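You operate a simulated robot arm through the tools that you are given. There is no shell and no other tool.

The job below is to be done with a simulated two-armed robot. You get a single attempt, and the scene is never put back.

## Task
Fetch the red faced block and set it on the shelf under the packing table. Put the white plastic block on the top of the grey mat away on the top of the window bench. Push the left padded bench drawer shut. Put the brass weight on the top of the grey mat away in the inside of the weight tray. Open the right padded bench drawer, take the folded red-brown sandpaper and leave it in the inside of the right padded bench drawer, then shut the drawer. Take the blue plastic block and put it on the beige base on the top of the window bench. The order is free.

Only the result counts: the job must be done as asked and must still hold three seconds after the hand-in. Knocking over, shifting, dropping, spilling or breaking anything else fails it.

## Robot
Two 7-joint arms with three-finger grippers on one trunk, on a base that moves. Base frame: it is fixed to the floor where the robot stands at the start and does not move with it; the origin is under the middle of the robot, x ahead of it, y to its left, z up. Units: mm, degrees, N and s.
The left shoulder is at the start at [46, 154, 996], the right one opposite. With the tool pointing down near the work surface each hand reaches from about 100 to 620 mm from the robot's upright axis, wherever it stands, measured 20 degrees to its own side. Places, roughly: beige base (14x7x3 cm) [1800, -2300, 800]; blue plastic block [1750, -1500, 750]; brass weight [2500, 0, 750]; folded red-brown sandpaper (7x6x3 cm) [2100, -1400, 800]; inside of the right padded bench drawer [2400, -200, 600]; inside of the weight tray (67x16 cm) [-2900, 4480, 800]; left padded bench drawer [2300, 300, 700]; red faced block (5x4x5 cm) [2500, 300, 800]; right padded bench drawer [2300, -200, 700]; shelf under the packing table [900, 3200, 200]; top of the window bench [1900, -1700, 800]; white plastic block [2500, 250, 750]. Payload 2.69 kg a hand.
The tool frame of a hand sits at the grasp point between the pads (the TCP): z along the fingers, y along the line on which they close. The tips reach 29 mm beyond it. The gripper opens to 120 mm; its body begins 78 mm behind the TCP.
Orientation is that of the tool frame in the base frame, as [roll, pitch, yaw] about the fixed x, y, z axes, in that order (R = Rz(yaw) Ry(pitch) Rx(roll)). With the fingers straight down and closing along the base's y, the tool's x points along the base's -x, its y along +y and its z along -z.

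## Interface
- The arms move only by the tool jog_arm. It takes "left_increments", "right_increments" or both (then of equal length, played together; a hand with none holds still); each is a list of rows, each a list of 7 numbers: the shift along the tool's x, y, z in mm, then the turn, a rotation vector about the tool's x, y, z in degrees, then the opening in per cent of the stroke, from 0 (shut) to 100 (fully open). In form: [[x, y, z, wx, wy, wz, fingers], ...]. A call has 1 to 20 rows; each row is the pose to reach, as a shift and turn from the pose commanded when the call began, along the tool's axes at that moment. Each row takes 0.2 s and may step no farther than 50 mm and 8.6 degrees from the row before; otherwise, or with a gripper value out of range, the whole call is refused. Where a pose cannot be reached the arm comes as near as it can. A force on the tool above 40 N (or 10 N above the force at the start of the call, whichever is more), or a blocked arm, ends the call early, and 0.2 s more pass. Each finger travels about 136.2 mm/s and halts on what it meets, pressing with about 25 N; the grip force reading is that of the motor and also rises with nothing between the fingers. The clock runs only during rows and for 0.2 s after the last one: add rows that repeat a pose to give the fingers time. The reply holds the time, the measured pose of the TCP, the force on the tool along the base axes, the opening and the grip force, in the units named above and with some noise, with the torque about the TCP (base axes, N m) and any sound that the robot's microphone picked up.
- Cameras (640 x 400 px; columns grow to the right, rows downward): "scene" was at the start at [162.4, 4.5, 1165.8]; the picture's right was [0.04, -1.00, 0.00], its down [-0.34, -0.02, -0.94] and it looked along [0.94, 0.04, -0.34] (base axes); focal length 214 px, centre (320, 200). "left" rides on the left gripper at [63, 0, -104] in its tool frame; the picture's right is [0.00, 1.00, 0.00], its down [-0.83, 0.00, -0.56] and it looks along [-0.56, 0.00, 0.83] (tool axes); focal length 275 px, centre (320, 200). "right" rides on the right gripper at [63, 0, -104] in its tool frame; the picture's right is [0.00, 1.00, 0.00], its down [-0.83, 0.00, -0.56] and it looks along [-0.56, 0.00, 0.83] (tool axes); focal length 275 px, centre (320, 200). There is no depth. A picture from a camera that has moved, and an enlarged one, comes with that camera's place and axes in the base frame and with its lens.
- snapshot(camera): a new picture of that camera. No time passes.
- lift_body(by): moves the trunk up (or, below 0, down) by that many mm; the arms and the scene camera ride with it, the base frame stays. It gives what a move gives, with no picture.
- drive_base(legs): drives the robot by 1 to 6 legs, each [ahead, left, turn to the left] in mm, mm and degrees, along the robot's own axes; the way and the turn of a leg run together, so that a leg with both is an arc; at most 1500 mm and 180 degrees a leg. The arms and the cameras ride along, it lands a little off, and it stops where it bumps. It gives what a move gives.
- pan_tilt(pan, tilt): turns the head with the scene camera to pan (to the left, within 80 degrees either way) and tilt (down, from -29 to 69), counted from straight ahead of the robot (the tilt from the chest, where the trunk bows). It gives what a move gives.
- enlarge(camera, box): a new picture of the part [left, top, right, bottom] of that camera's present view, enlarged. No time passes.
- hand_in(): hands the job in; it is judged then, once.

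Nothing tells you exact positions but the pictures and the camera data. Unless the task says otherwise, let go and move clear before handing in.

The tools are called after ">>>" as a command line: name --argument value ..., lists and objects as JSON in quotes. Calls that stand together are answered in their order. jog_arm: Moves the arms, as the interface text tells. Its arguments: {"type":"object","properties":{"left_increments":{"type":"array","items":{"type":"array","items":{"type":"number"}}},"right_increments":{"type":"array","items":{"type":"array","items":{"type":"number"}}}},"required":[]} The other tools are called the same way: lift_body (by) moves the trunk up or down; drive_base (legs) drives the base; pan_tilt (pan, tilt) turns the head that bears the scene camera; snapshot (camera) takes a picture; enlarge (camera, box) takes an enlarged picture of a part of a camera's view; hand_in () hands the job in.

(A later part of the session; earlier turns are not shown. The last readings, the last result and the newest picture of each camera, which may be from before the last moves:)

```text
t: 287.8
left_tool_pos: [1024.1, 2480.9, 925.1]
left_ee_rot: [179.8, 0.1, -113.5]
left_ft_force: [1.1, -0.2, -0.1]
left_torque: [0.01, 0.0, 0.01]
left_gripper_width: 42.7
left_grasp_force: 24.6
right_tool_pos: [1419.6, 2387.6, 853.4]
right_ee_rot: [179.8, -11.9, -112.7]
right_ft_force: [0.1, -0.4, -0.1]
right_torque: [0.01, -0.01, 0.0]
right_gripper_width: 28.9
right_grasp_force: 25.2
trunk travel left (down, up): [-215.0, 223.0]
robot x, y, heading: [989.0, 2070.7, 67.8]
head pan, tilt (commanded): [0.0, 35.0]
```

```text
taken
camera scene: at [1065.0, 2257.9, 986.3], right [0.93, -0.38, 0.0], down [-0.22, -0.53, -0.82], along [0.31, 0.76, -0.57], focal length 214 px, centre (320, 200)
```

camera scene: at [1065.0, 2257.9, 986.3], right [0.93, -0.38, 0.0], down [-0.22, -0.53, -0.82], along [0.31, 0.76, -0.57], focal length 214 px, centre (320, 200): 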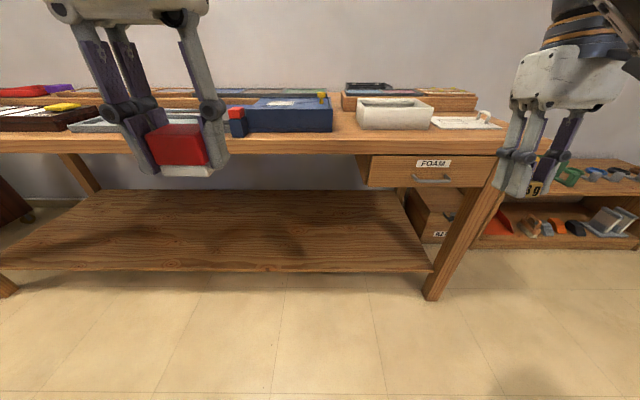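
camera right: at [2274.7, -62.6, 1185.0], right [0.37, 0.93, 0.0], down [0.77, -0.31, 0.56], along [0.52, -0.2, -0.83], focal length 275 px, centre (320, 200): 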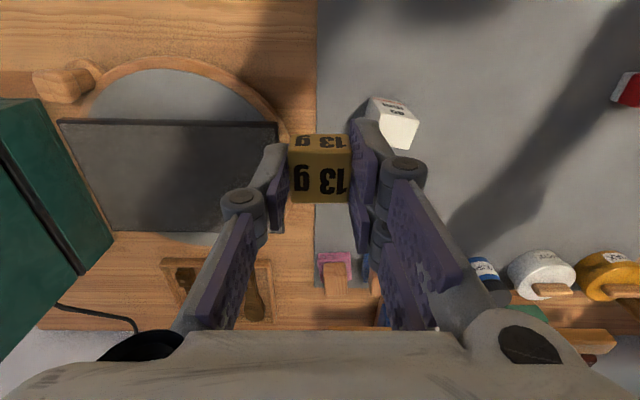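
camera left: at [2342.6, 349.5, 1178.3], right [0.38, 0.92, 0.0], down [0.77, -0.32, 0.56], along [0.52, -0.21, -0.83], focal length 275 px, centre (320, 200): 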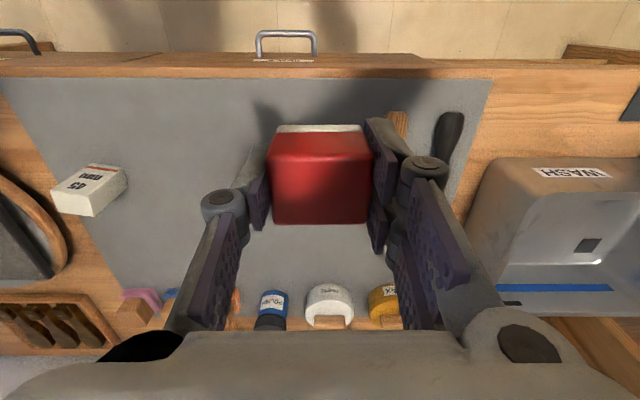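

>>> lift_body --by -100

>>> snapshot --camera "right"

```text
t: 289.1
left_tool_pos: [1028.8, 2489.8, 809.0]
left_ee_rot: [180.0, -1.8, -113.5]
left_ft_force: [0.4, -0.8, -0.4]
left_torque: [0.03, 0.0, -0.03]
left_gripper_width: 42.5
left_grasp_force: 24.9
right_tool_pos: [1430.5, 2410.6, 705.4]
right_ee_rot: [179.8, -18.6, -112.7]
right_ft_force: [0.0, -0.4, 0.0]
right_torque: [0.03, -0.03, -0.02]
right_gripper_width: 28.8
right_grasp_force: 24.9
trunk travel left (down, up): [-115.0, 323.0]
robot x, y, heading: [989.1, 2070.8, 67.5]
head pan, tilt (commanded): [0.0, 35.0]
```

```text
taken
camera right: at [1420.7, 2385.0, 823.7], right [-0.92, 0.38, 0.0], down [0.37, 0.89, 0.26], along [0.1, 0.25, -0.96], focal length 275 px, centre (320, 200)
```

right: 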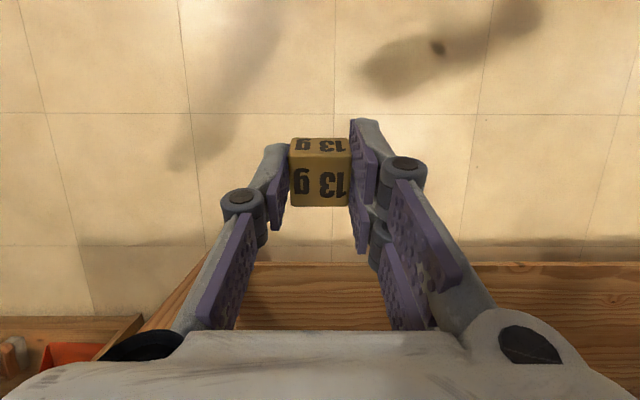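

I'll lower the left hand with the red block to just above shelf height, still in front of the table.

>>> jog_arm --left_increments '[[0, 0, 40, 0, -1.0, 0, 20], [0, 0, 80, 0, -1.8, 0, 20], [0, 0, 120, 0, -1.8, 0, 20], [0, 0, 160, 0, -1.8, 0, 20], [0, 0, 200, 0, -1.8, 0, 20], [0, 0, 240, 0, -1.8, 0, 20], [0, 0, 280, 0, -1.8, 0, 20], [0, 0, 320, 0, -1.8, 0, 20], [0, 0, 360, 0, -1.8, 0, 20], [0, 0, 400, 0, -1.8, 0, 20], [0, 0, 440, 0, -1.8, 0, 20], [0, 0, 480, 0, -1.8, 0, 20], [0, 0, 510, 0, -1.8, 0, 20], [0, 0, 510, 0, -1.8, 0, 20]]'

>>> snapshot --camera "left"

>>> snapshot --camera "scene"

```text
t: 292.1
left_tool_pos: [1023.0, 2475.3, 298.3]
left_ee_rot: [-180.0, 0.1, -113.5]
left_ft_force: [-0.4, 0.3, -0.3]
left_torque: [0.0, 0.01, 0.01]
left_gripper_width: 42.7
left_grasp_force: 25.0
right_tool_pos: [1430.9, 2411.8, 704.5]
right_ee_rot: [179.8, -18.5, -112.7]
right_ft_force: [-0.2, -0.1, 0.3]
right_torque: [-0.03, 0.0, 0.02]
right_gripper_width: 29.0
right_grasp_force: 25.2
trunk travel left (down, up): [-115.0, 323.0]
robot x, y, heading: [988.2, 2069.4, 67.4]
head pan, tilt (commanded): [0.0, 35.0]
```

```text
taken
camera left: at [995.7, 2417.4, 402.3], right [-0.91, 0.4, 0.0], down [0.34, 0.76, 0.56], along [0.22, 0.51, -0.83], focal length 275 px, centre (320, 200)
```

left: 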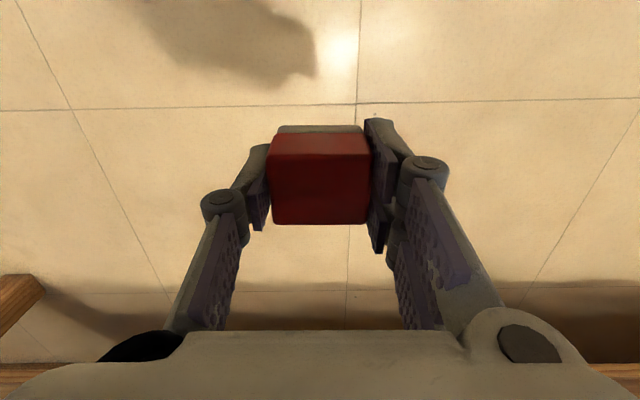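

```text
taken
camera scene: at [1078.4, 2290.6, 874.8], right [0.93, -0.38, 0.0], down [-0.22, -0.53, -0.82], along [0.31, 0.76, -0.57], focal length 214 px, centre (320, 200)
```

scene: 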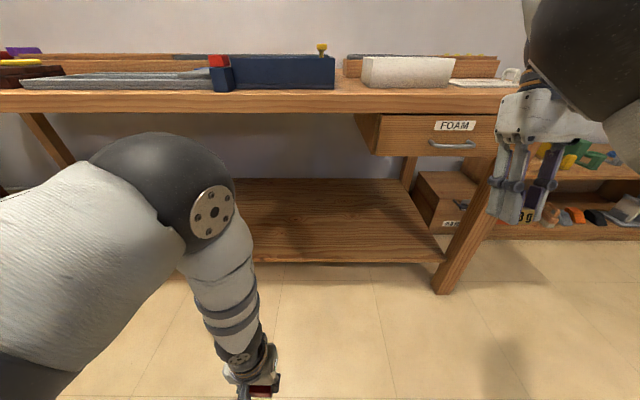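

The elbow currently leads the hand, so driving in would hit the tabletop. I'll extend the hand forward to bring the elbow behind it, still short of the shelf.

>>> jog_arm --left_increments '[[-30, 0, 0, 0, 0, 0, 20], [-60, 0, 0, 0, 0, 0, 20], [-90, 0, 0, 0, 0, 0, 20], [-120, 0, 0, 0, 0, 0, 20], [-150, 0, 0, 0, 0, 0, 20], [-180, 0, 0, 0, 0, 0, 20], [-210, 0, 0, 0, 0, 0, 20], [-210, 0, 0, 0, 0, 0, 20]]'

>>> snapshot --camera "scene"

>>> snapshot --camera "left"

```text
t: 293.9
left_tool_pos: [1104.7, 2669.2, 299.3]
left_ee_rot: [-180.0, -0.1, -113.7]
left_ft_force: [-1.3, -0.3, 0.2]
left_torque: [-0.03, -0.03, 0.0]
left_gripper_width: 42.5
left_grasp_force: 25.3
right_tool_pos: [1430.7, 2410.2, 703.5]
right_ee_rot: [179.8, -18.5, -112.8]
right_ft_force: [0.5, 0.4, -0.1]
right_torque: [-0.01, -0.01, 0.01]
right_gripper_width: 28.7
right_grasp_force: 24.7
trunk travel left (down, up): [-115.0, 323.0]
robot x, y, heading: [989.0, 2074.4, 67.8]
head pan, tilt (commanded): [0.0, 35.0]
```

```text
taken
camera scene: at [1078.4, 2290.6, 874.7], right [0.93, -0.38, 0.0], down [-0.22, -0.53, -0.82], along [0.31, 0.76, -0.57], focal length 214 px, centre (320, 200)
```

scene: 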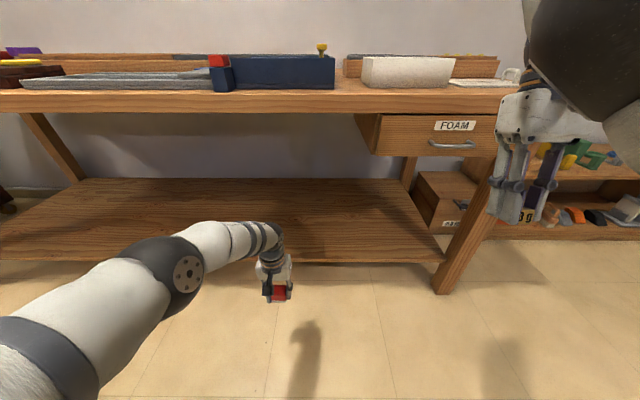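

```text
taken
camera left: at [1079.5, 2611.3, 403.3], right [-0.91, 0.41, 0.0], down [0.34, 0.76, 0.55], along [0.22, 0.51, -0.83], focal length 275 px, centre (320, 200)
```

left: 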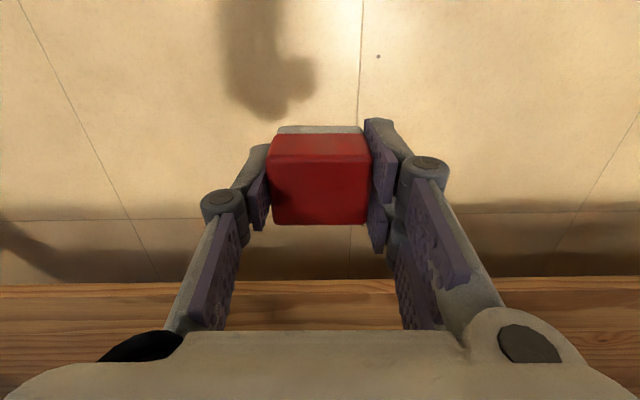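

The elbow is now low and behind the hand. Before driving in, I'll pull the right hand (brass) back and up, clear of the tabletop.

>>> jog_arm --right_increments '[[27, 0, -11, 0, -2.3, 0, 5], [54, 0, -21, 0, -4.6, 0, 5], [81, 0, -32, 0, -7, 0, 5], [109, 0, -42, 0, -9.3, 0, 5], [136, 0, -53, 0, -11.6, 0, 5], [163, 0, -64, 0, -13.9, 0, 5], [190, 0, -74, 0, -16.2, 0, 5], [218, 0, -85, 0, -18.5, 0, 5]]'

>>> snapshot --camera "scene"

```text
t: 295.8
left_tool_pos: [1104.8, 2669.9, 299.2]
left_ee_rot: [-179.9, 0.0, -113.6]
left_ft_force: [0.3, 0.2, -0.4]
left_torque: [-0.03, 0.02, 0.0]
left_gripper_width: 42.8
left_grasp_force: 25.0
right_tool_pos: [1437.4, 2207.6, 829.4]
right_ee_rot: [179.7, 0.1, -112.8]
right_ft_force: [0.4, 0.6, 0.5]
right_torque: [0.01, -0.03, 0.0]
right_gripper_width: 28.9
right_grasp_force: 25.4
right hand out of reach, approached as far as the arm can: row 1, 2, 3, 4, 5, 6, 7, 8
trunk travel left (down, up): [-115.0, 323.0]
robot x, y, heading: [989.7, 2071.5, 67.8]
head pan, tilt (commanded): [0.0, 35.0]
```

```text
taken
camera scene: at [1078.2, 2290.3, 874.9], right [0.93, -0.38, 0.0], down [-0.22, -0.53, -0.82], along [0.31, 0.76, -0.57], focal length 214 px, centre (320, 200)
```

scene: 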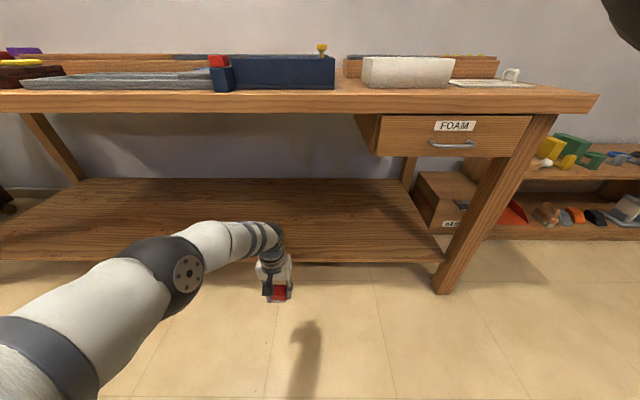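

>>> drive_base --legs '[[150, 0, 0]]'

>>> snapshot --camera "left"

>>> snapshot --camera "scene"

```text
t: 297.1
left_tool_pos: [1162.8, 2807.8, 299.1]
left_ee_rot: [179.9, -0.1, -113.6]
left_ft_force: [-0.4, 0.2, -0.4]
left_torque: [0.0, 0.01, 0.0]
left_gripper_width: 42.6
left_grasp_force: 25.0
right_tool_pos: [1492.6, 2346.8, 828.2]
right_ee_rot: [179.8, 0.0, -112.7]
right_ft_force: [-0.5, 0.2, -0.6]
right_torque: [0.01, -0.01, -0.03]
right_gripper_width: 28.6
right_grasp_force: 24.9
trunk travel left (down, up): [-115.0, 323.0]
robot x, y, heading: [1040.6, 2209.5, 67.9]
head pan, tilt (commanded): [0.0, 35.0]
```

```text
taken
camera left: at [1136.7, 2749.7, 403.3], right [-0.91, 0.41, 0.0], down [0.34, 0.76, 0.56], along [0.22, 0.51, -0.83], focal length 275 px, centre (320, 200)
```

left: 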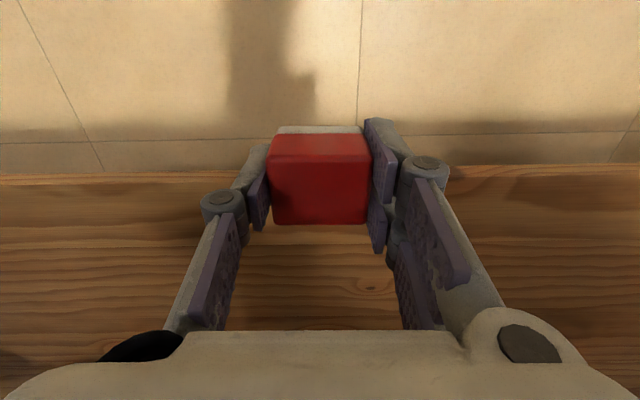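

```text
taken
camera scene: at [1135.4, 2429.0, 874.7], right [0.92, -0.38, 0.0], down [-0.22, -0.53, -0.82], along [0.31, 0.76, -0.57], focal length 214 px, centre (320, 200)
```

scene: 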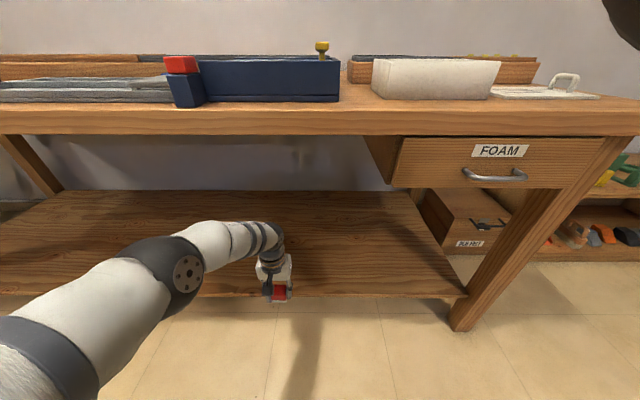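

>>> enlarge --camera "left" --box '[180, 110, 480, 260]'

```text
2.13 times, centred on (330, 185) of left
camera zoom: at [1136.7, 2749.7, 403.3], right [-0.91, 0.41, 0.0], down [0.34, 0.76, 0.56], along [0.22, 0.51, -0.83], focal length 587 px, centre (299, 232)
```

zoom: 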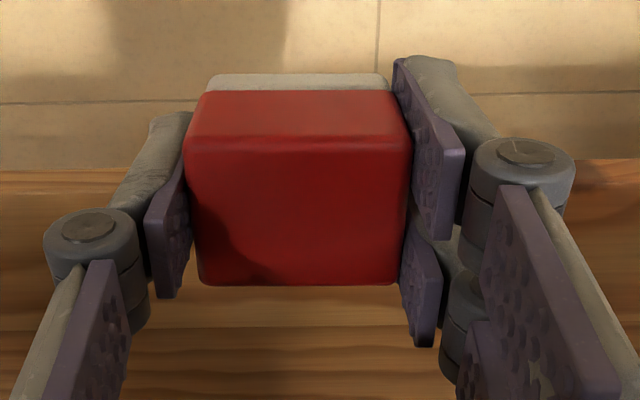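

>>> drive_base --legs '[[100, 0, 0]]'

>>> snapshot --camera "left"

>>> snapshot --camera "scene"

```text
t: 298.3
left_tool_pos: [1199.8, 2899.3, 299.2]
left_ee_rot: [-179.9, -0.1, -113.7]
left_ft_force: [1.5, 0.5, 0.0]
left_torque: [-0.01, 0.01, -0.01]
left_gripper_width: 42.6
left_grasp_force: 25.2
right_tool_pos: [1531.4, 2437.7, 829.1]
right_ee_rot: [179.9, 0.0, -112.8]
right_ft_force: [0.5, -0.3, -0.4]
right_torque: [-0.03, 0.01, -0.02]
right_gripper_width: 28.6
right_grasp_force: 25.1
trunk travel left (down, up): [-115.0, 323.0]
robot x, y, heading: [1084.8, 2297.5, 67.4]
head pan, tilt (commanded): [0.0, 35.0]
```

```text
taken
camera left: at [1174.5, 2841.4, 403.3], right [-0.91, 0.41, 0.0], down [0.34, 0.76, 0.56], along [0.22, 0.51, -0.83], focal length 275 px, centre (320, 200)
```

left: 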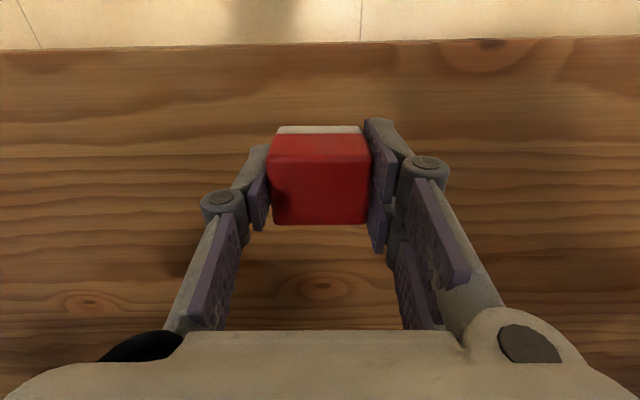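

```text
taken
camera scene: at [1173.2, 2520.7, 874.7], right [0.92, -0.38, 0.0], down [-0.22, -0.53, -0.82], along [0.31, 0.76, -0.57], focal length 214 px, centre (320, 200)
```

scene: 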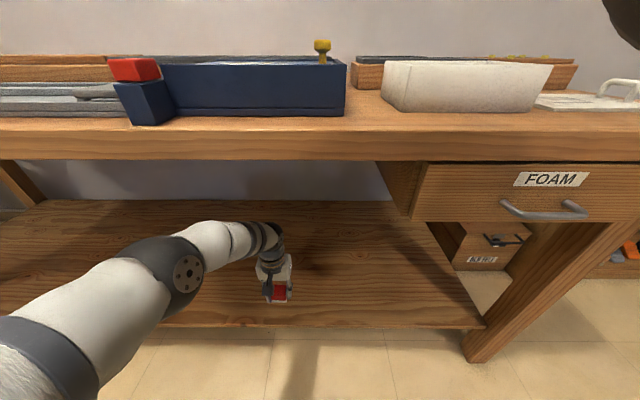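

The hand is ~43 mm inside the shelf edge, arm well below the tabletop. Lowering to the shelf (top z≈181).

>>> jog_arm --left_increments '[[0, 0, 15, 0, 0, 0, 20], [0, 0, 30, 0, 0, 0, 20], [0, 0, 45, 0, 0, 0, 20], [0, 0, 58, 0, 0, 0, 20], [0, 0, 65, 0, 0, 0, 20]]'

>>> jog_arm --left_increments '[[0, 0, 3, 0, 0, 0, 20], [0, 0, 6, 0, 0, 0, 20]]'

>>> snapshot --camera "left"

>>> enlarge --camera "scene" --box '[200, 200, 360, 340]'

```text
t: 299.5
left_tool_pos: [1193.1, 2889.1, 254.3]
left_ee_rot: [179.9, -0.2, -113.6]
left_ft_force: [-0.9, 0.5, 0.3]
left_torque: [0.01, -0.02, 0.01]
left_gripper_width: 42.9
left_grasp_force: 25.3
left hand out of reach, approached as far as the arm can: row 2, 3, 4, 5
right_tool_pos: [1530.9, 2438.5, 828.0]
right_ee_rot: [179.8, 0.0, -112.9]
right_ft_force: [-0.2, -0.4, -0.8]
right_torque: [0.0, -0.02, 0.04]
right_gripper_width: 28.9
right_grasp_force: 25.2
trunk travel left (down, up): [-115.0, 323.0]
robot x, y, heading: [1081.4, 2301.5, 67.5]
head pan, tilt (commanded): [0.0, 35.0]
```

```text
t: 300.1
left_tool_pos: [1192.4, 2888.8, 249.0]
left_ee_rot: [-180.0, 0.2, -113.7]
left_ft_force: [-0.2, 0.0, -0.8]
left_torque: [0.01, -0.01, -0.01]
left_gripper_width: 42.4
left_grasp_force: 25.0
right_tool_pos: [1531.0, 2438.2, 828.5]
right_ee_rot: [179.7, 0.0, -112.8]
right_ft_force: [-0.5, -0.5, -0.6]
right_torque: [0.01, 0.0, 0.02]
right_gripper_width: 28.9
right_grasp_force: 24.5
trunk travel left (down, up): [-115.0, 323.0]
robot x, y, heading: [1082.8, 2303.5, 67.7]
head pan, tilt (commanded): [0.0, 35.0]
```

```text
taken
camera left: at [1166.5, 2829.8, 352.1], right [-0.91, 0.41, 0.0], down [0.34, 0.76, 0.56], along [0.23, 0.51, -0.83], focal length 275 px, centre (320, 200)
```

left: 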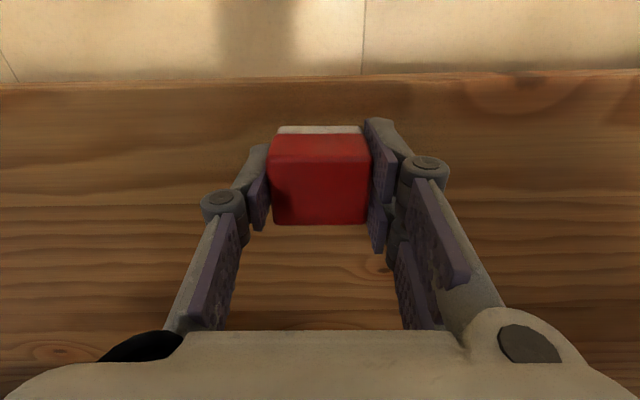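

```text
2.86 times, centred on (280, 270) of scene
camera zoom: at [1173.1, 2520.6, 874.7], right [0.92, -0.38, 0.0], down [-0.22, -0.53, -0.82], along [0.31, 0.76, -0.57], focal length 613 px, centre (434, 0)
```

zoom: 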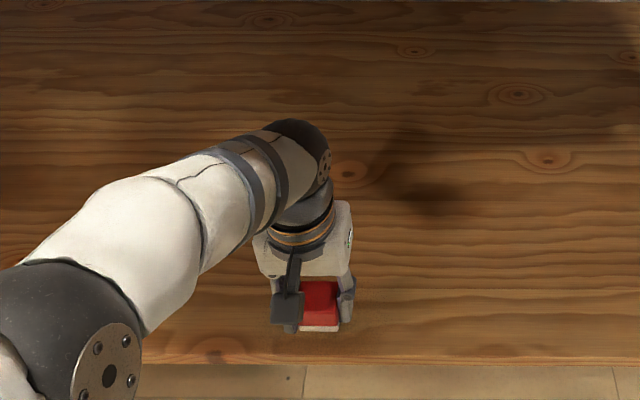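

The arm is at its reach limit 32 mm above the shelf; I need to be closer, but first I must check the right elbow's clearance to the items on the table.

>>> pan_tilt --pan -45 --tilt 10

>>> snapshot --camera "scene"

```text
t: 301.2
left_tool_pos: [1191.6, 2887.8, 248.1]
left_ee_rot: [180.0, 0.1, -113.5]
left_ft_force: [0.2, -0.4, 0.1]
left_torque: [0.03, 0.01, -0.03]
left_gripper_width: 42.6
left_grasp_force: 25.1
right_tool_pos: [1530.8, 2438.5, 827.8]
right_ee_rot: [179.8, 0.1, -112.8]
right_ft_force: [0.1, -0.4, -1.0]
right_torque: [0.01, -0.01, -0.06]
right_gripper_width: 28.5
right_grasp_force: 25.0
trunk travel left (down, up): [-115.0, 323.0]
robot x, y, heading: [1080.0, 2302.4, 67.7]
head pan, tilt (commanded): [-45.0, 10.0]
```

```text
taken
camera scene: at [1225.4, 2475.1, 914.8], right [0.39, -0.92, 0.0], down [-0.16, -0.07, -0.98], along [0.91, 0.38, -0.17], focal length 214 px, centre (320, 200)
```

scene: 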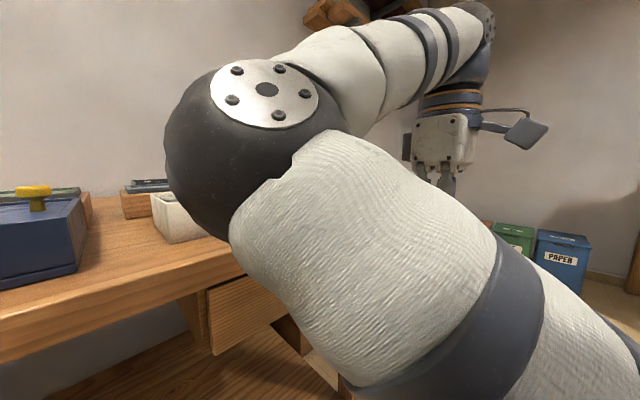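

The right elbow (≈930 mm high) hovers near the tabletop edge. I'll raise the right hand to lift that elbow before inching forward.

>>> jog_arm --right_increments '[[0, 0, -20, 0, 0, 0, 5], [0, 0, -40, 0, 0, 0, 5], [0, 0, -60, 0, 0, 0, 5], [0, 0, -80, 0, 0, 0, 5], [0, 0, -100, 0, 0, 0, 5]]'

>>> snapshot --camera "scene"

```text
t: 302.4
left_tool_pos: [1191.4, 2886.7, 247.9]
left_ee_rot: [180.0, 0.1, -113.7]
left_ft_force: [-1.2, -0.5, 0.1]
left_torque: [-0.01, 0.02, -0.01]
left_gripper_width: 42.4
left_grasp_force: 24.5
right_tool_pos: [1541.3, 2427.0, 831.7]
right_ee_rot: [179.8, 0.0, -112.9]
right_ft_force: [-0.4, -0.7, 0.6]
right_torque: [0.01, -0.02, 0.01]
right_gripper_width: 28.7
right_grasp_force: 24.8
right hand out of reach, approached as far as the arm can: row 1, 2, 3, 4, 5
trunk travel left (down, up): [-115.0, 323.0]
robot x, y, heading: [1081.8, 2302.7, 67.6]
head pan, tilt (commanded): [-45.0, 10.0]
```

```text
taken
camera scene: at [1225.4, 2475.1, 914.9], right [0.39, -0.92, 0.0], down [-0.16, -0.07, -0.98], along [0.91, 0.38, -0.17], focal length 214 px, centre (320, 200)
```

scene: 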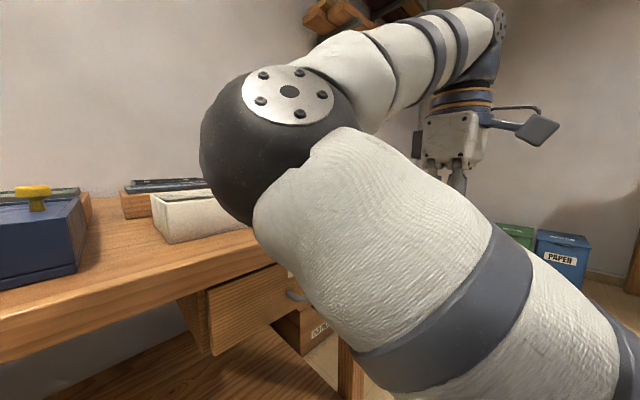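

That moved the elbow ~30 mm back. Now driving forward 45 mm, then lowering while easing the hand back slightly.

>>> drive_base --legs '[[45, 0, 0]]'

>>> snapshot --camera "scene"

>>> jog_arm --left_increments '[[8, 0, 6, 0, 0, 0, 20], [16, 0, 12, 0, 0, 0, 20], [22, 0, 18, 0, 0, 0, 20], [26, 0, 22, 0, 0, 0, 20]]'

>>> snapshot --camera "left"

```text
t: 303.3
left_tool_pos: [1209.4, 2929.5, 249.2]
left_ee_rot: [180.0, 0.2, -113.6]
left_ft_force: [-0.3, 0.2, -0.6]
left_torque: [0.03, -0.01, 0.02]
left_gripper_width: 42.7
left_grasp_force: 25.8
right_tool_pos: [1558.0, 2468.5, 831.5]
right_ee_rot: [179.9, 0.0, -112.9]
right_ft_force: [-0.7, -0.1, 0.0]
right_torque: [-0.01, 0.0, 0.01]
right_gripper_width: 28.9
right_grasp_force: 25.0
trunk travel left (down, up): [-115.0, 323.0]
robot x, y, heading: [1102.3, 2339.2, 67.4]
head pan, tilt (commanded): [-45.0, 10.0]
```

```text
taken
camera scene: at [1242.8, 2516.9, 914.8], right [0.38, -0.92, 0.0], down [-0.16, -0.07, -0.98], along [0.91, 0.38, -0.17], focal length 214 px, centre (320, 200)
```

scene: 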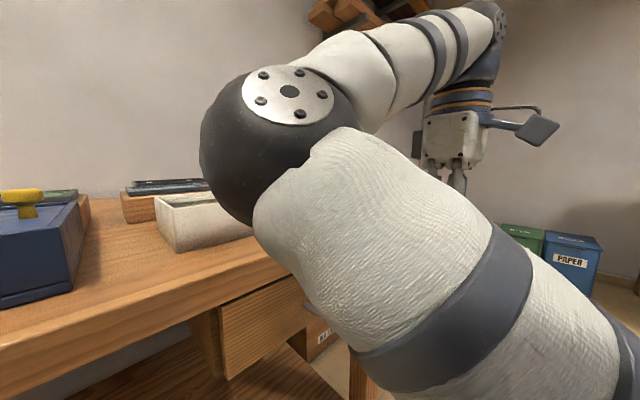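

```text
t: 304.3
left_tool_pos: [1201.2, 2908.7, 229.0]
left_ee_rot: [179.9, 0.5, -113.5]
left_ft_force: [3.1, 8.4, 21.4]
left_torque: [0.25, -0.09, 0.01]
left_gripper_width: 42.7
left_grasp_force: 25.1
right_tool_pos: [1558.3, 2467.8, 832.7]
right_ee_rot: [179.9, 0.1, -113.0]
right_ft_force: [-0.3, -0.2, -1.2]
right_torque: [0.02, 0.0, -0.03]
right_gripper_width: 28.6
right_grasp_force: 25.1
trunk travel left (down, up): [-115.0, 323.0]
robot x, y, heading: [1098.6, 2342.1, 67.6]
head pan, tilt (commanded): [-45.0, 10.0]
```

```text
taken
camera left: at [1174.3, 2849.2, 331.9], right [-0.91, 0.41, 0.0], down [0.33, 0.76, 0.56], along [0.23, 0.52, -0.83], focal length 275 px, centre (320, 200)
```

left: 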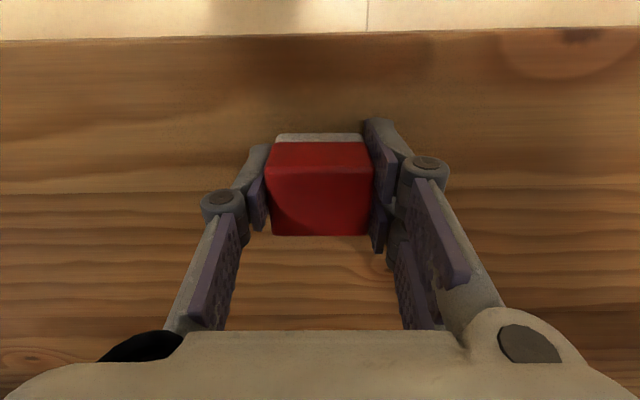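

Contact with the shelf (21 N), about 55 mm inside its edge. I'll ease up slightly, release and rise.

>>> jog_arm --left_increments '[[0, 0, -2, 0, 0, 0, 20], [0, 0, -2, 0, 0, 0, 30], [0, 0, -2, 0, 0, 0, 42], [0, 0, -2, 0, 0, 0, 52], [0, 0, -2, 0, 0, 0, 60], [0, 0, -10, 0, 0, 0, 60], [0, 0, -30, 0, 0, 0, 60], [0, 0, -55, 0, 0, 0, 60]]'

>>> snapshot --camera "left"

```text
t: 306.1
left_tool_pos: [1199.0, 2906.5, 282.0]
left_ee_rot: [-179.9, 0.0, -113.7]
left_ft_force: [-0.7, 0.2, 0.4]
left_torque: [-0.05, 0.0, 0.01]
left_gripper_width: 72.3
left_grasp_force: 0.1
right_tool_pos: [1559.2, 2467.5, 831.3]
right_ee_rot: [179.9, -0.1, -112.9]
right_ft_force: [1.4, 0.5, 0.0]
right_torque: [0.0, 0.02, 0.02]
right_gripper_width: 28.5
right_grasp_force: 24.9
trunk travel left (down, up): [-115.0, 323.0]
robot x, y, heading: [1101.3, 2344.4, 67.4]
head pan, tilt (commanded): [-45.0, 10.0]
```

```text
taken
camera left: at [1173.1, 2848.2, 385.5], right [-0.91, 0.41, 0.0], down [0.34, 0.76, 0.56], along [0.23, 0.51, -0.83], focal length 275 px, centre (320, 200)
```

left: 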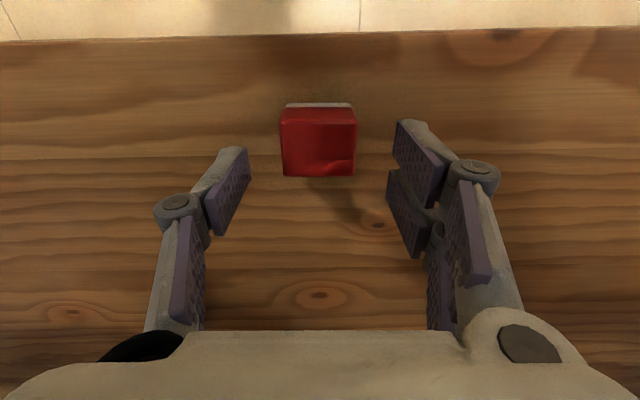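

Red block stands on the shelf. I'll rise a little more and back straight out.

>>> jog_arm --left_increments '[[0, 0, -15, 0, 0, 0, 60], [0, 0, -30, 0, 0, 0, 60]]'

>>> drive_base --legs '[[-350, 0, 0]]'

>>> pan_tilt --pan 0 --tilt 35

>>> snapshot --camera "scene"

```text
t: 306.7
left_tool_pos: [1199.6, 2907.3, 312.2]
left_ee_rot: [-180.0, 0.1, -113.6]
left_ft_force: [1.0, 0.1, -1.4]
left_torque: [0.02, 0.01, -0.04]
left_gripper_width: 72.1
left_grasp_force: 0.1
right_tool_pos: [1558.9, 2467.1, 831.8]
right_ee_rot: [180.0, 0.0, -112.8]
right_ft_force: [-0.2, 0.3, -0.3]
right_torque: [0.01, 0.0, 0.01]
right_gripper_width: 28.8
right_grasp_force: 25.1
trunk travel left (down, up): [-115.0, 323.0]
robot x, y, heading: [1100.1, 2344.8, 68.0]
head pan, tilt (commanded): [-45.0, 10.0]
```

```text
t: 308.9
left_tool_pos: [1067.2, 2585.4, 311.9]
left_ee_rot: [-180.0, 0.1, -113.8]
left_ft_force: [0.2, -0.1, -0.8]
left_torque: [0.01, 0.01, -0.03]
left_gripper_width: 72.0
left_grasp_force: 0.1
right_tool_pos: [1427.1, 2146.4, 831.0]
right_ee_rot: [179.9, 0.1, -113.0]
right_ft_force: [-0.5, -0.5, -1.0]
right_torque: [0.0, -0.02, 0.01]
right_gripper_width: 28.9
right_grasp_force: 25.0
trunk travel left (down, up): [-115.0, 323.0]
robot x, y, heading: [971.5, 2019.6, 67.5]
head pan, tilt (commanded): [-45.0, 10.0]
```

```text
t: 310.1
left_tool_pos: [1068.5, 2583.7, 312.5]
left_ee_rot: [-180.0, 0.2, -113.7]
left_ft_force: [-0.1, -0.1, -0.5]
left_torque: [-0.01, 0.0, 0.03]
left_gripper_width: 72.3
left_grasp_force: 0.0
right_tool_pos: [1426.4, 2147.3, 830.8]
right_ee_rot: [179.9, 0.1, -113.1]
right_ft_force: [0.3, 0.1, 0.4]
right_torque: [0.02, 0.0, 0.04]
right_gripper_width: 28.7
right_grasp_force: 25.0
trunk travel left (down, up): [-115.0, 323.0]
robot x, y, heading: [964.8, 2024.4, 67.5]
head pan, tilt (commanded): [0.0, 35.0]
```

```text
taken
camera scene: at [1058.4, 2241.3, 874.8], right [0.92, -0.38, 0.0], down [-0.22, -0.53, -0.82], along [0.31, 0.76, -0.57], focal length 214 px, centre (320, 200)
```

scene: 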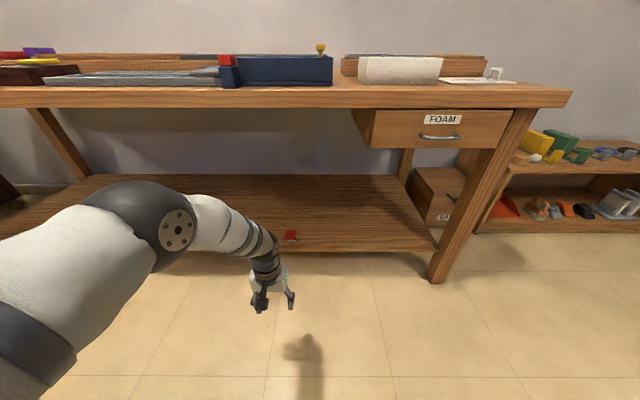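

Red block placed. I'll raise the trunk, tuck the left arm, then turn along the room toward the weight tray.

>>> lift_body --by 250

>>> snapshot --camera "scene"

```text
t: 312.6
left_tool_pos: [1067.3, 2584.7, 561.0]
left_ee_rot: [-179.9, 0.1, -113.9]
left_ft_force: [-0.4, -0.6, 0.5]
left_torque: [0.03, 0.0, 0.02]
left_gripper_width: 71.8
left_grasp_force: 0.1
right_tool_pos: [1425.7, 2147.4, 1082.2]
right_ee_rot: [180.0, 0.0, -113.0]
right_ft_force: [1.0, -0.5, 0.1]
right_torque: [-0.03, 0.04, 0.01]
right_gripper_width: 28.8
right_grasp_force: 24.7
trunk travel left (down, up): [-365.0, 73.0]
robot x, y, heading: [964.5, 2021.1, 67.7]
head pan, tilt (commanded): [0.0, 35.0]
```

```text
taken
camera scene: at [1028.0, 2167.9, 1142.0], right [0.92, -0.38, 0.0], down [-0.22, -0.53, -0.82], along [0.31, 0.76, -0.57], focal length 214 px, centre (320, 200)
```

scene: 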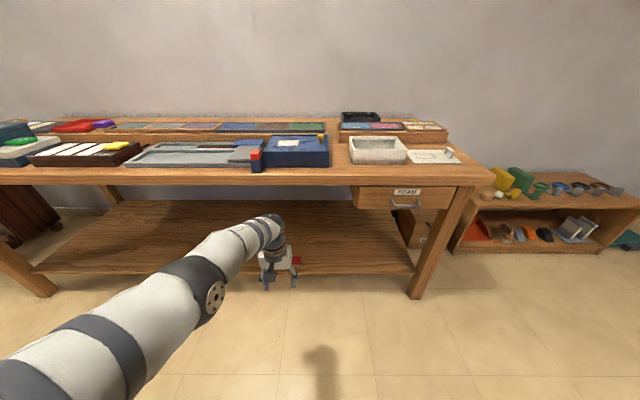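

>>> jog_arm --left_increments '[[14, 0, -41, 0, 0, 0, 60], [28, 0, -82, 0, 0, 0, 60], [42, 0, -123, 0, 0, 0, 60], [56, 0, -164, 0, 0, 0, 60], [70, 0, -205, 0, 0, 0, 60], [84, 0, -246, 0, 0, 0, 60], [98, 0, -287, 0, 0, 0, 60], [112, 0, -328, 0, 0, 0, 60], [126, 0, -369, 0, 0, 0, 60], [140, 0, -410, 0, 0, 0, 60], [154, 0, -451, 0, 0, 0, 60], [170, 0, -500, 0, 0, 0, 60]]'

>>> enlarge --camera "scene" --box '[200, 180, 420, 300]'

```text
refused: row 12 steps farther than a row can; nothing moved
```

```text
2.91 times, centred on (310, 240) of scene
camera zoom: at [1028.0, 2167.9, 1142.0], right [0.92, -0.38, 0.0], down [-0.22, -0.53, -0.82], along [0.31, 0.76, -0.57], focal length 624 px, centre (349, 84)
```

zoom: 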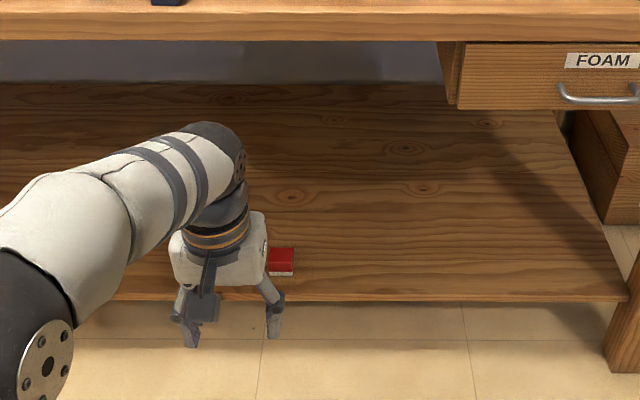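

>>> jog_arm --left_increments '[[14, 0, -41, 0, 0, 0, 60], [28, 0, -82, 0, 0, 0, 60], [42, 0, -123, 0, 0, 0, 60], [56, 0, -164, 0, 0, 0, 60], [70, 0, -205, 0, 0, 0, 60], [84, 0, -246, 0, 0, 0, 60], [98, 0, -287, 0, 0, 0, 60], [112, 0, -328, 0, 0, 0, 60], [126, 0, -369, 0, 0, 0, 60], [140, 0, -410, 0, 0, 0, 60], [154, 0, -451, 0, 0, 0, 60], [168, 0, -492, 0, 0, 0, 60]]'

>>> drive_base --legs '[[0, 0, 90]]'

>>> pan_tilt --pan 0 --tilt 15

>>> snapshot --camera "scene"

```text
t: 315.2
left_tool_pos: [999.2, 2429.7, 1055.1]
left_ee_rot: [-180.0, 0.2, -113.7]
left_ft_force: [0.2, -0.4, 0.1]
left_torque: [0.0, 0.01, -0.02]
left_gripper_width: 71.9
left_grasp_force: 0.0
right_tool_pos: [1425.3, 2145.3, 1081.7]
right_ee_rot: [179.9, 0.0, -113.0]
right_ft_force: [0.2, -0.5, -0.4]
right_torque: [0.01, 0.01, -0.03]
right_gripper_width: 28.3
right_grasp_force: 24.8
trunk travel left (down, up): [-365.0, 73.0]
robot x, y, heading: [966.6, 2024.7, 67.3]
head pan, tilt (commanded): [0.0, 35.0]
```

```text
t: 319.4
left_tool_pos: [559.2, 2057.0, 1054.9]
left_ee_rot: [-179.9, 0.2, -24.2]
left_ft_force: [-0.5, -1.1, 0.1]
left_torque: [0.05, -0.03, -0.02]
left_gripper_width: 72.0
left_grasp_force: 0.0
right_tool_pos: [847.6, 2480.5, 1081.6]
right_ee_rot: [180.0, 0.0, -23.4]
right_ft_force: [-0.2, 0.1, -0.2]
right_torque: [0.0, -0.02, 0.0]
right_gripper_width: 28.7
right_grasp_force: 25.1
trunk travel left (down, up): [-365.0, 73.0]
robot x, y, heading: [968.5, 2025.2, 157.1]
head pan, tilt (commanded): [0.0, 35.0]
```

```text
t: 320.3
left_tool_pos: [560.3, 2057.4, 1054.4]
left_ee_rot: [-180.0, 0.0, -24.2]
left_ft_force: [0.4, -0.1, 0.2]
left_torque: [0.0, 0.01, -0.01]
left_gripper_width: 71.9
left_grasp_force: 0.0
right_tool_pos: [847.1, 2480.6, 1082.1]
right_ee_rot: [179.9, 0.0, -23.4]
right_ft_force: [0.7, -0.1, -0.8]
right_torque: [0.01, 0.01, 0.02]
right_gripper_width: 28.7
right_grasp_force: 25.2
trunk travel left (down, up): [-365.0, 73.0]
robot x, y, heading: [967.2, 2022.7, 157.0]
head pan, tilt (commanded): [0.0, 15.0]
```

```text
taken
camera scene: at [817.3, 2085.6, 1174.0], right [0.39, 0.92, 0.0], down [0.24, -0.1, -0.97], along [-0.89, 0.38, -0.26], focal length 214 px, centre (320, 200)
```

scene: 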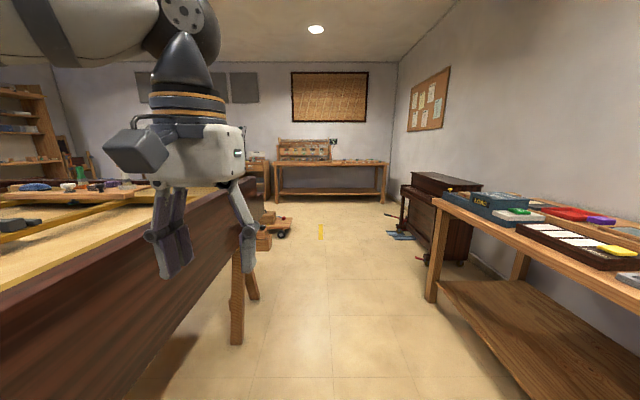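

>>> enlarge --camera "scene" --box '[230, 110, 430, 250]'

```text
2.86 times, centred on (330, 180) of scene
camera zoom: at [817.3, 2085.6, 1174.0], right [0.39, 0.92, 0.0], down [0.24, -0.1, -0.97], along [-0.89, 0.38, -0.26], focal length 613 px, centre (291, 257)
```

zoom: 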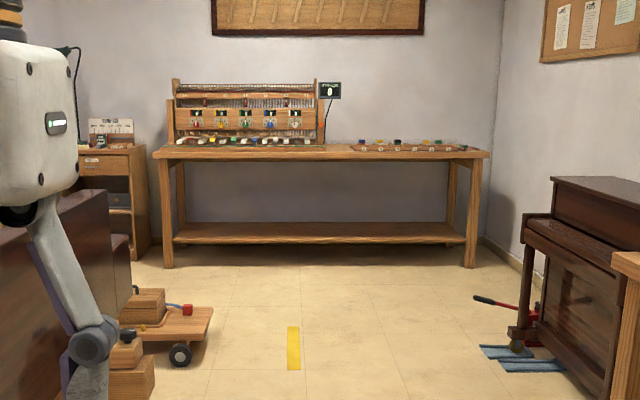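

The corridor between the grand piano and the packing table leads to the far bench with the weight tray at (-2925, 4560). I'll shift right a bit and drive down the corridor in steps.

>>> drive_base --legs '[[0, -180, 1], [1400, 0, 0]]'

>>> snapshot --camera "scene"

```text
t: 328.9
left_tool_pos: [-676.1, 2735.2, 1052.9]
left_ee_rot: [-180.0, 0.1, -22.9]
left_ft_force: [0.0, 0.3, -0.6]
left_torque: [0.03, 0.02, 0.01]
left_gripper_width: 71.8
left_grasp_force: 0.1
right_tool_pos: [-399.1, 3166.1, 1082.0]
right_ee_rot: [179.9, 0.0, -22.2]
right_ft_force: [0.0, -0.1, -1.1]
right_torque: [0.04, 0.0, 0.04]
right_gripper_width: 28.8
right_grasp_force: 24.5
trunk travel left (down, up): [-365.0, 73.0]
robot x, y, heading: [-267.6, 2710.6, 158.2]
head pan, tilt (commanded): [0.0, 15.0]
```

```text
taken
camera scene: at [-420.0, 2770.0, 1174.1], right [0.37, 0.93, 0.0], down [0.24, -0.1, -0.97], along [-0.9, 0.36, -0.26], focal length 214 px, centre (320, 200)
```

scene: 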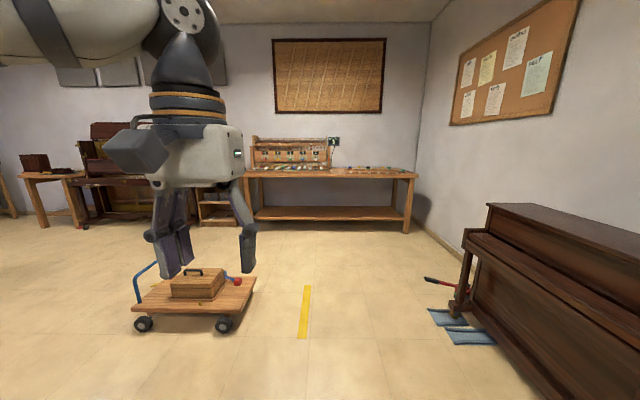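

>>> drive_base --legs '[[1450, -90, 0]]'

>>> snapshot --camera "scene"

```text
t: 336.1
left_tool_pos: [-1996.6, 3352.4, 1054.1]
left_ee_rot: [179.9, 0.1, -22.7]
left_ft_force: [0.0, 0.2, -0.3]
left_torque: [-0.01, -0.01, -0.05]
left_gripper_width: 72.1
left_grasp_force: 0.1
right_tool_pos: [-1721.4, 3783.6, 1082.0]
right_ee_rot: [179.9, 0.0, -21.9]
right_ft_force: [-1.0, 1.2, -0.3]
right_torque: [0.0, -0.03, 0.0]
right_gripper_width: 28.7
right_grasp_force: 25.2
trunk travel left (down, up): [-365.0, 73.0]
robot x, y, heading: [-1584.2, 3328.6, 158.6]
head pan, tilt (commanded): [0.0, 15.0]
```

```text
taken
camera scene: at [-1739.8, 3387.5, 1174.1], right [0.36, 0.93, 0.0], down [0.24, -0.09, -0.97], along [-0.9, 0.35, -0.26], focal length 214 px, centre (320, 200)
```

scene: 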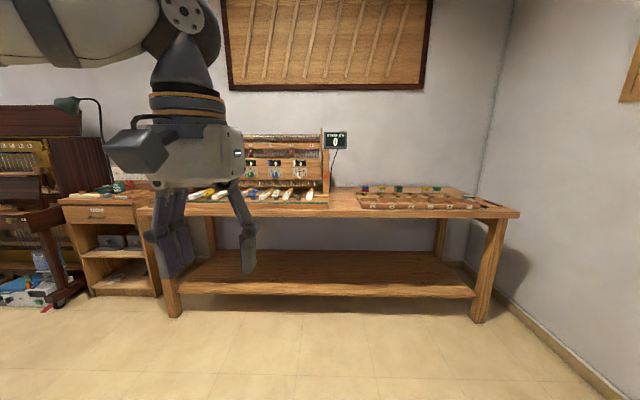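

>>> enlarge --camera "scene" --box '[330, 165, 530, 235]'

```text
3.20 times, centred on (430, 200) of scene
camera zoom: at [-1739.8, 3387.5, 1174.1], right [0.36, 0.93, 0.0], down [0.24, -0.09, -0.97], along [-0.9, 0.35, -0.26], focal length 686 px, centre (-32, 200)
```

zoom: 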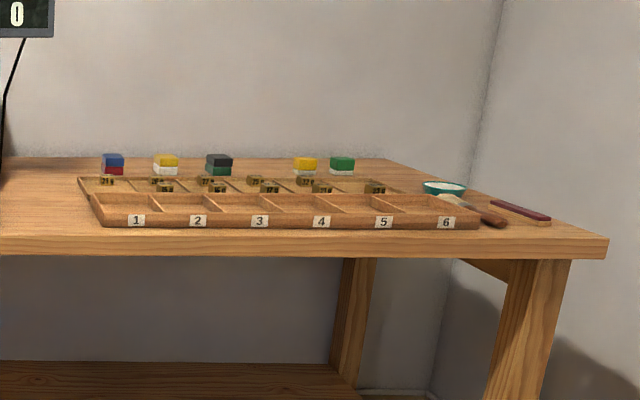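

The rear tray at (-2896, 4480), which already holds brass weights, is the weight tray; the numbered tray is in front of it. I'll drive closer.

>>> drive_base --legs '[[850, -400, 0]]'

>>> pan_tilt --pan 0 --tilt 40

>>> snapshot --camera "scene"

>>> snapshot --camera "right"

```text
t: 341.1
left_tool_pos: [-2648.2, 4035.2, 1054.3]
left_ee_rot: [-180.0, 0.1, -22.7]
left_ft_force: [0.1, -0.1, -0.2]
left_torque: [0.01, -0.04, 0.02]
left_gripper_width: 71.9
left_grasp_force: 0.0
right_tool_pos: [-2375.0, 4467.3, 1081.2]
right_ee_rot: [179.9, -0.1, -21.8]
right_ft_force: [0.6, -0.2, 1.1]
right_torque: [-0.01, 0.02, 0.0]
right_gripper_width: 28.8
right_grasp_force: 25.2
trunk travel left (down, up): [-365.0, 73.0]
robot x, y, heading: [-2239.7, 4009.7, 158.5]
head pan, tilt (commanded): [0.0, 15.0]
```

```text
t: 342.0
left_tool_pos: [-2649.4, 4034.2, 1055.5]
left_ee_rot: [-180.0, 0.2, -22.8]
left_ft_force: [-0.6, 0.2, -0.5]
left_torque: [0.0, -0.01, -0.01]
left_gripper_width: 72.0
left_grasp_force: 0.0
right_tool_pos: [-2374.3, 4467.3, 1082.4]
right_ee_rot: [-180.0, -0.1, -21.7]
right_ft_force: [0.6, -0.1, -0.3]
right_torque: [-0.01, 0.0, 0.0]
right_gripper_width: 28.8
right_grasp_force: 25.2
trunk travel left (down, up): [-365.0, 73.0]
robot x, y, heading: [-2240.4, 4010.0, 158.7]
head pan, tilt (commanded): [0.0, 40.0]
```

```text
taken
camera scene: at [-2384.6, 4067.8, 1134.6], right [0.36, 0.93, 0.0], down [0.6, -0.23, -0.77], along [-0.71, 0.28, -0.64], focal length 214 px, centre (320, 200)
```

scene: 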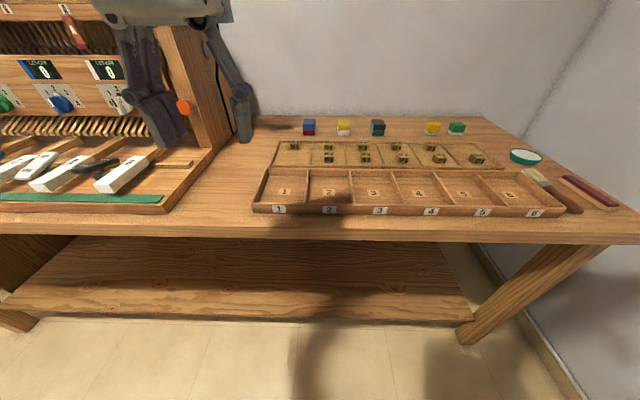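

```text
taken
camera right: at [-2315.0, 4443.1, 1186.3], right [-0.37, -0.93, 0.0], down [-0.77, 0.31, 0.56], along [-0.52, 0.2, -0.83], focal length 275 px, centre (320, 200)
```

right: 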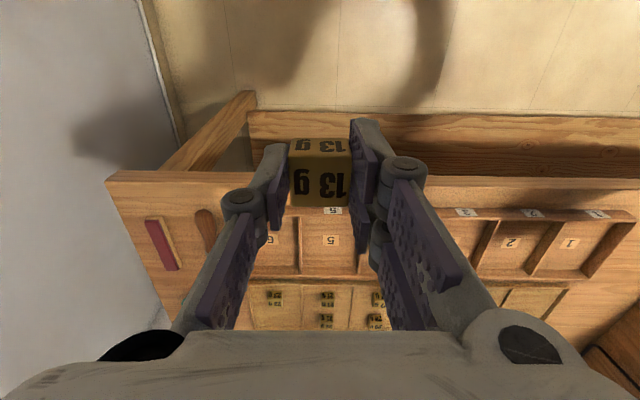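

>>> enlarge --camera "scene" --box '[250, 110, 550, 225]'

>>> enlarge --camera "scene" --box '[270, 130, 400, 180]'

>>> enlarge --camera "scene" --box '[390, 130, 520, 180]'

```text
2.13 times, centred on (400, 168) of scene
camera zoom: at [-2384.6, 4067.8, 1134.6], right [0.36, 0.93, 0.0], down [0.6, -0.23, -0.77], along [-0.71, 0.28, -0.64], focal length 458 px, centre (149, 269)
```

zoom: 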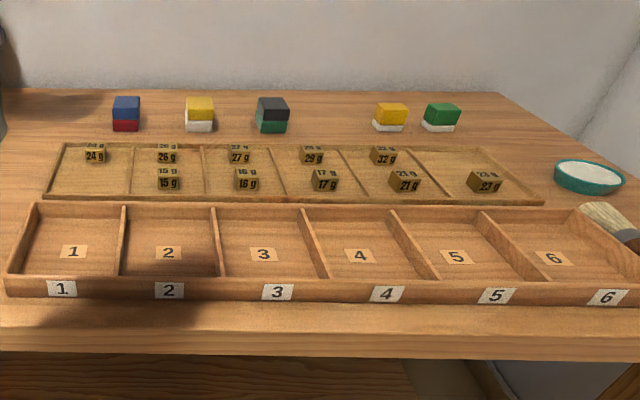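

```text
4.92 times, centred on (335, 155) of scene
camera zoom: at [-2384.6, 4067.8, 1134.6], right [0.36, 0.93, 0.0], down [0.6, -0.23, -0.77], along [-0.71, 0.28, -0.64], focal length 1056 px, centre (246, 422)
```

zoom: 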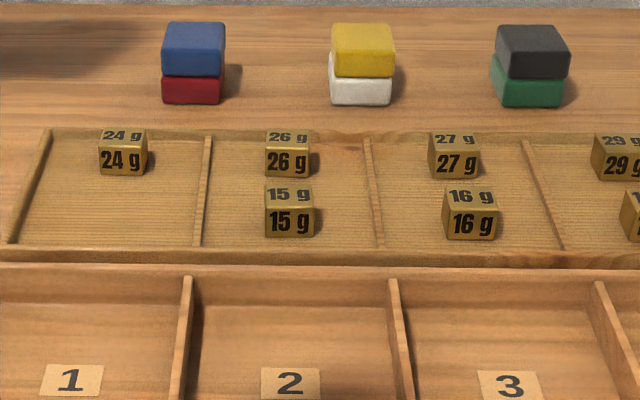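

```text
4.92 times, centred on (455, 155) of scene
camera zoom: at [-2384.6, 4067.8, 1134.6], right [0.36, 0.93, 0.0], down [0.6, -0.23, -0.77], along [-0.71, 0.28, -0.64], focal length 1056 px, centre (-345, 422)
```

zoom: 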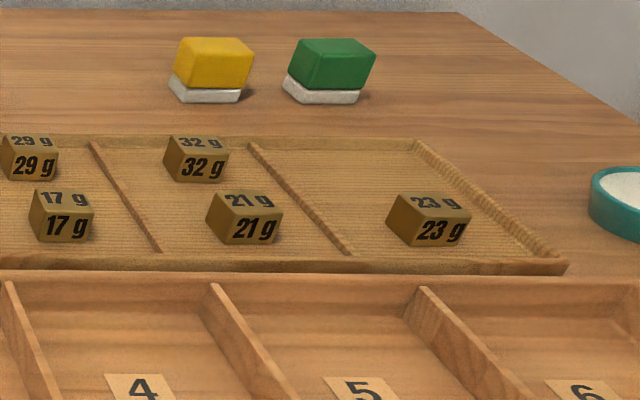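

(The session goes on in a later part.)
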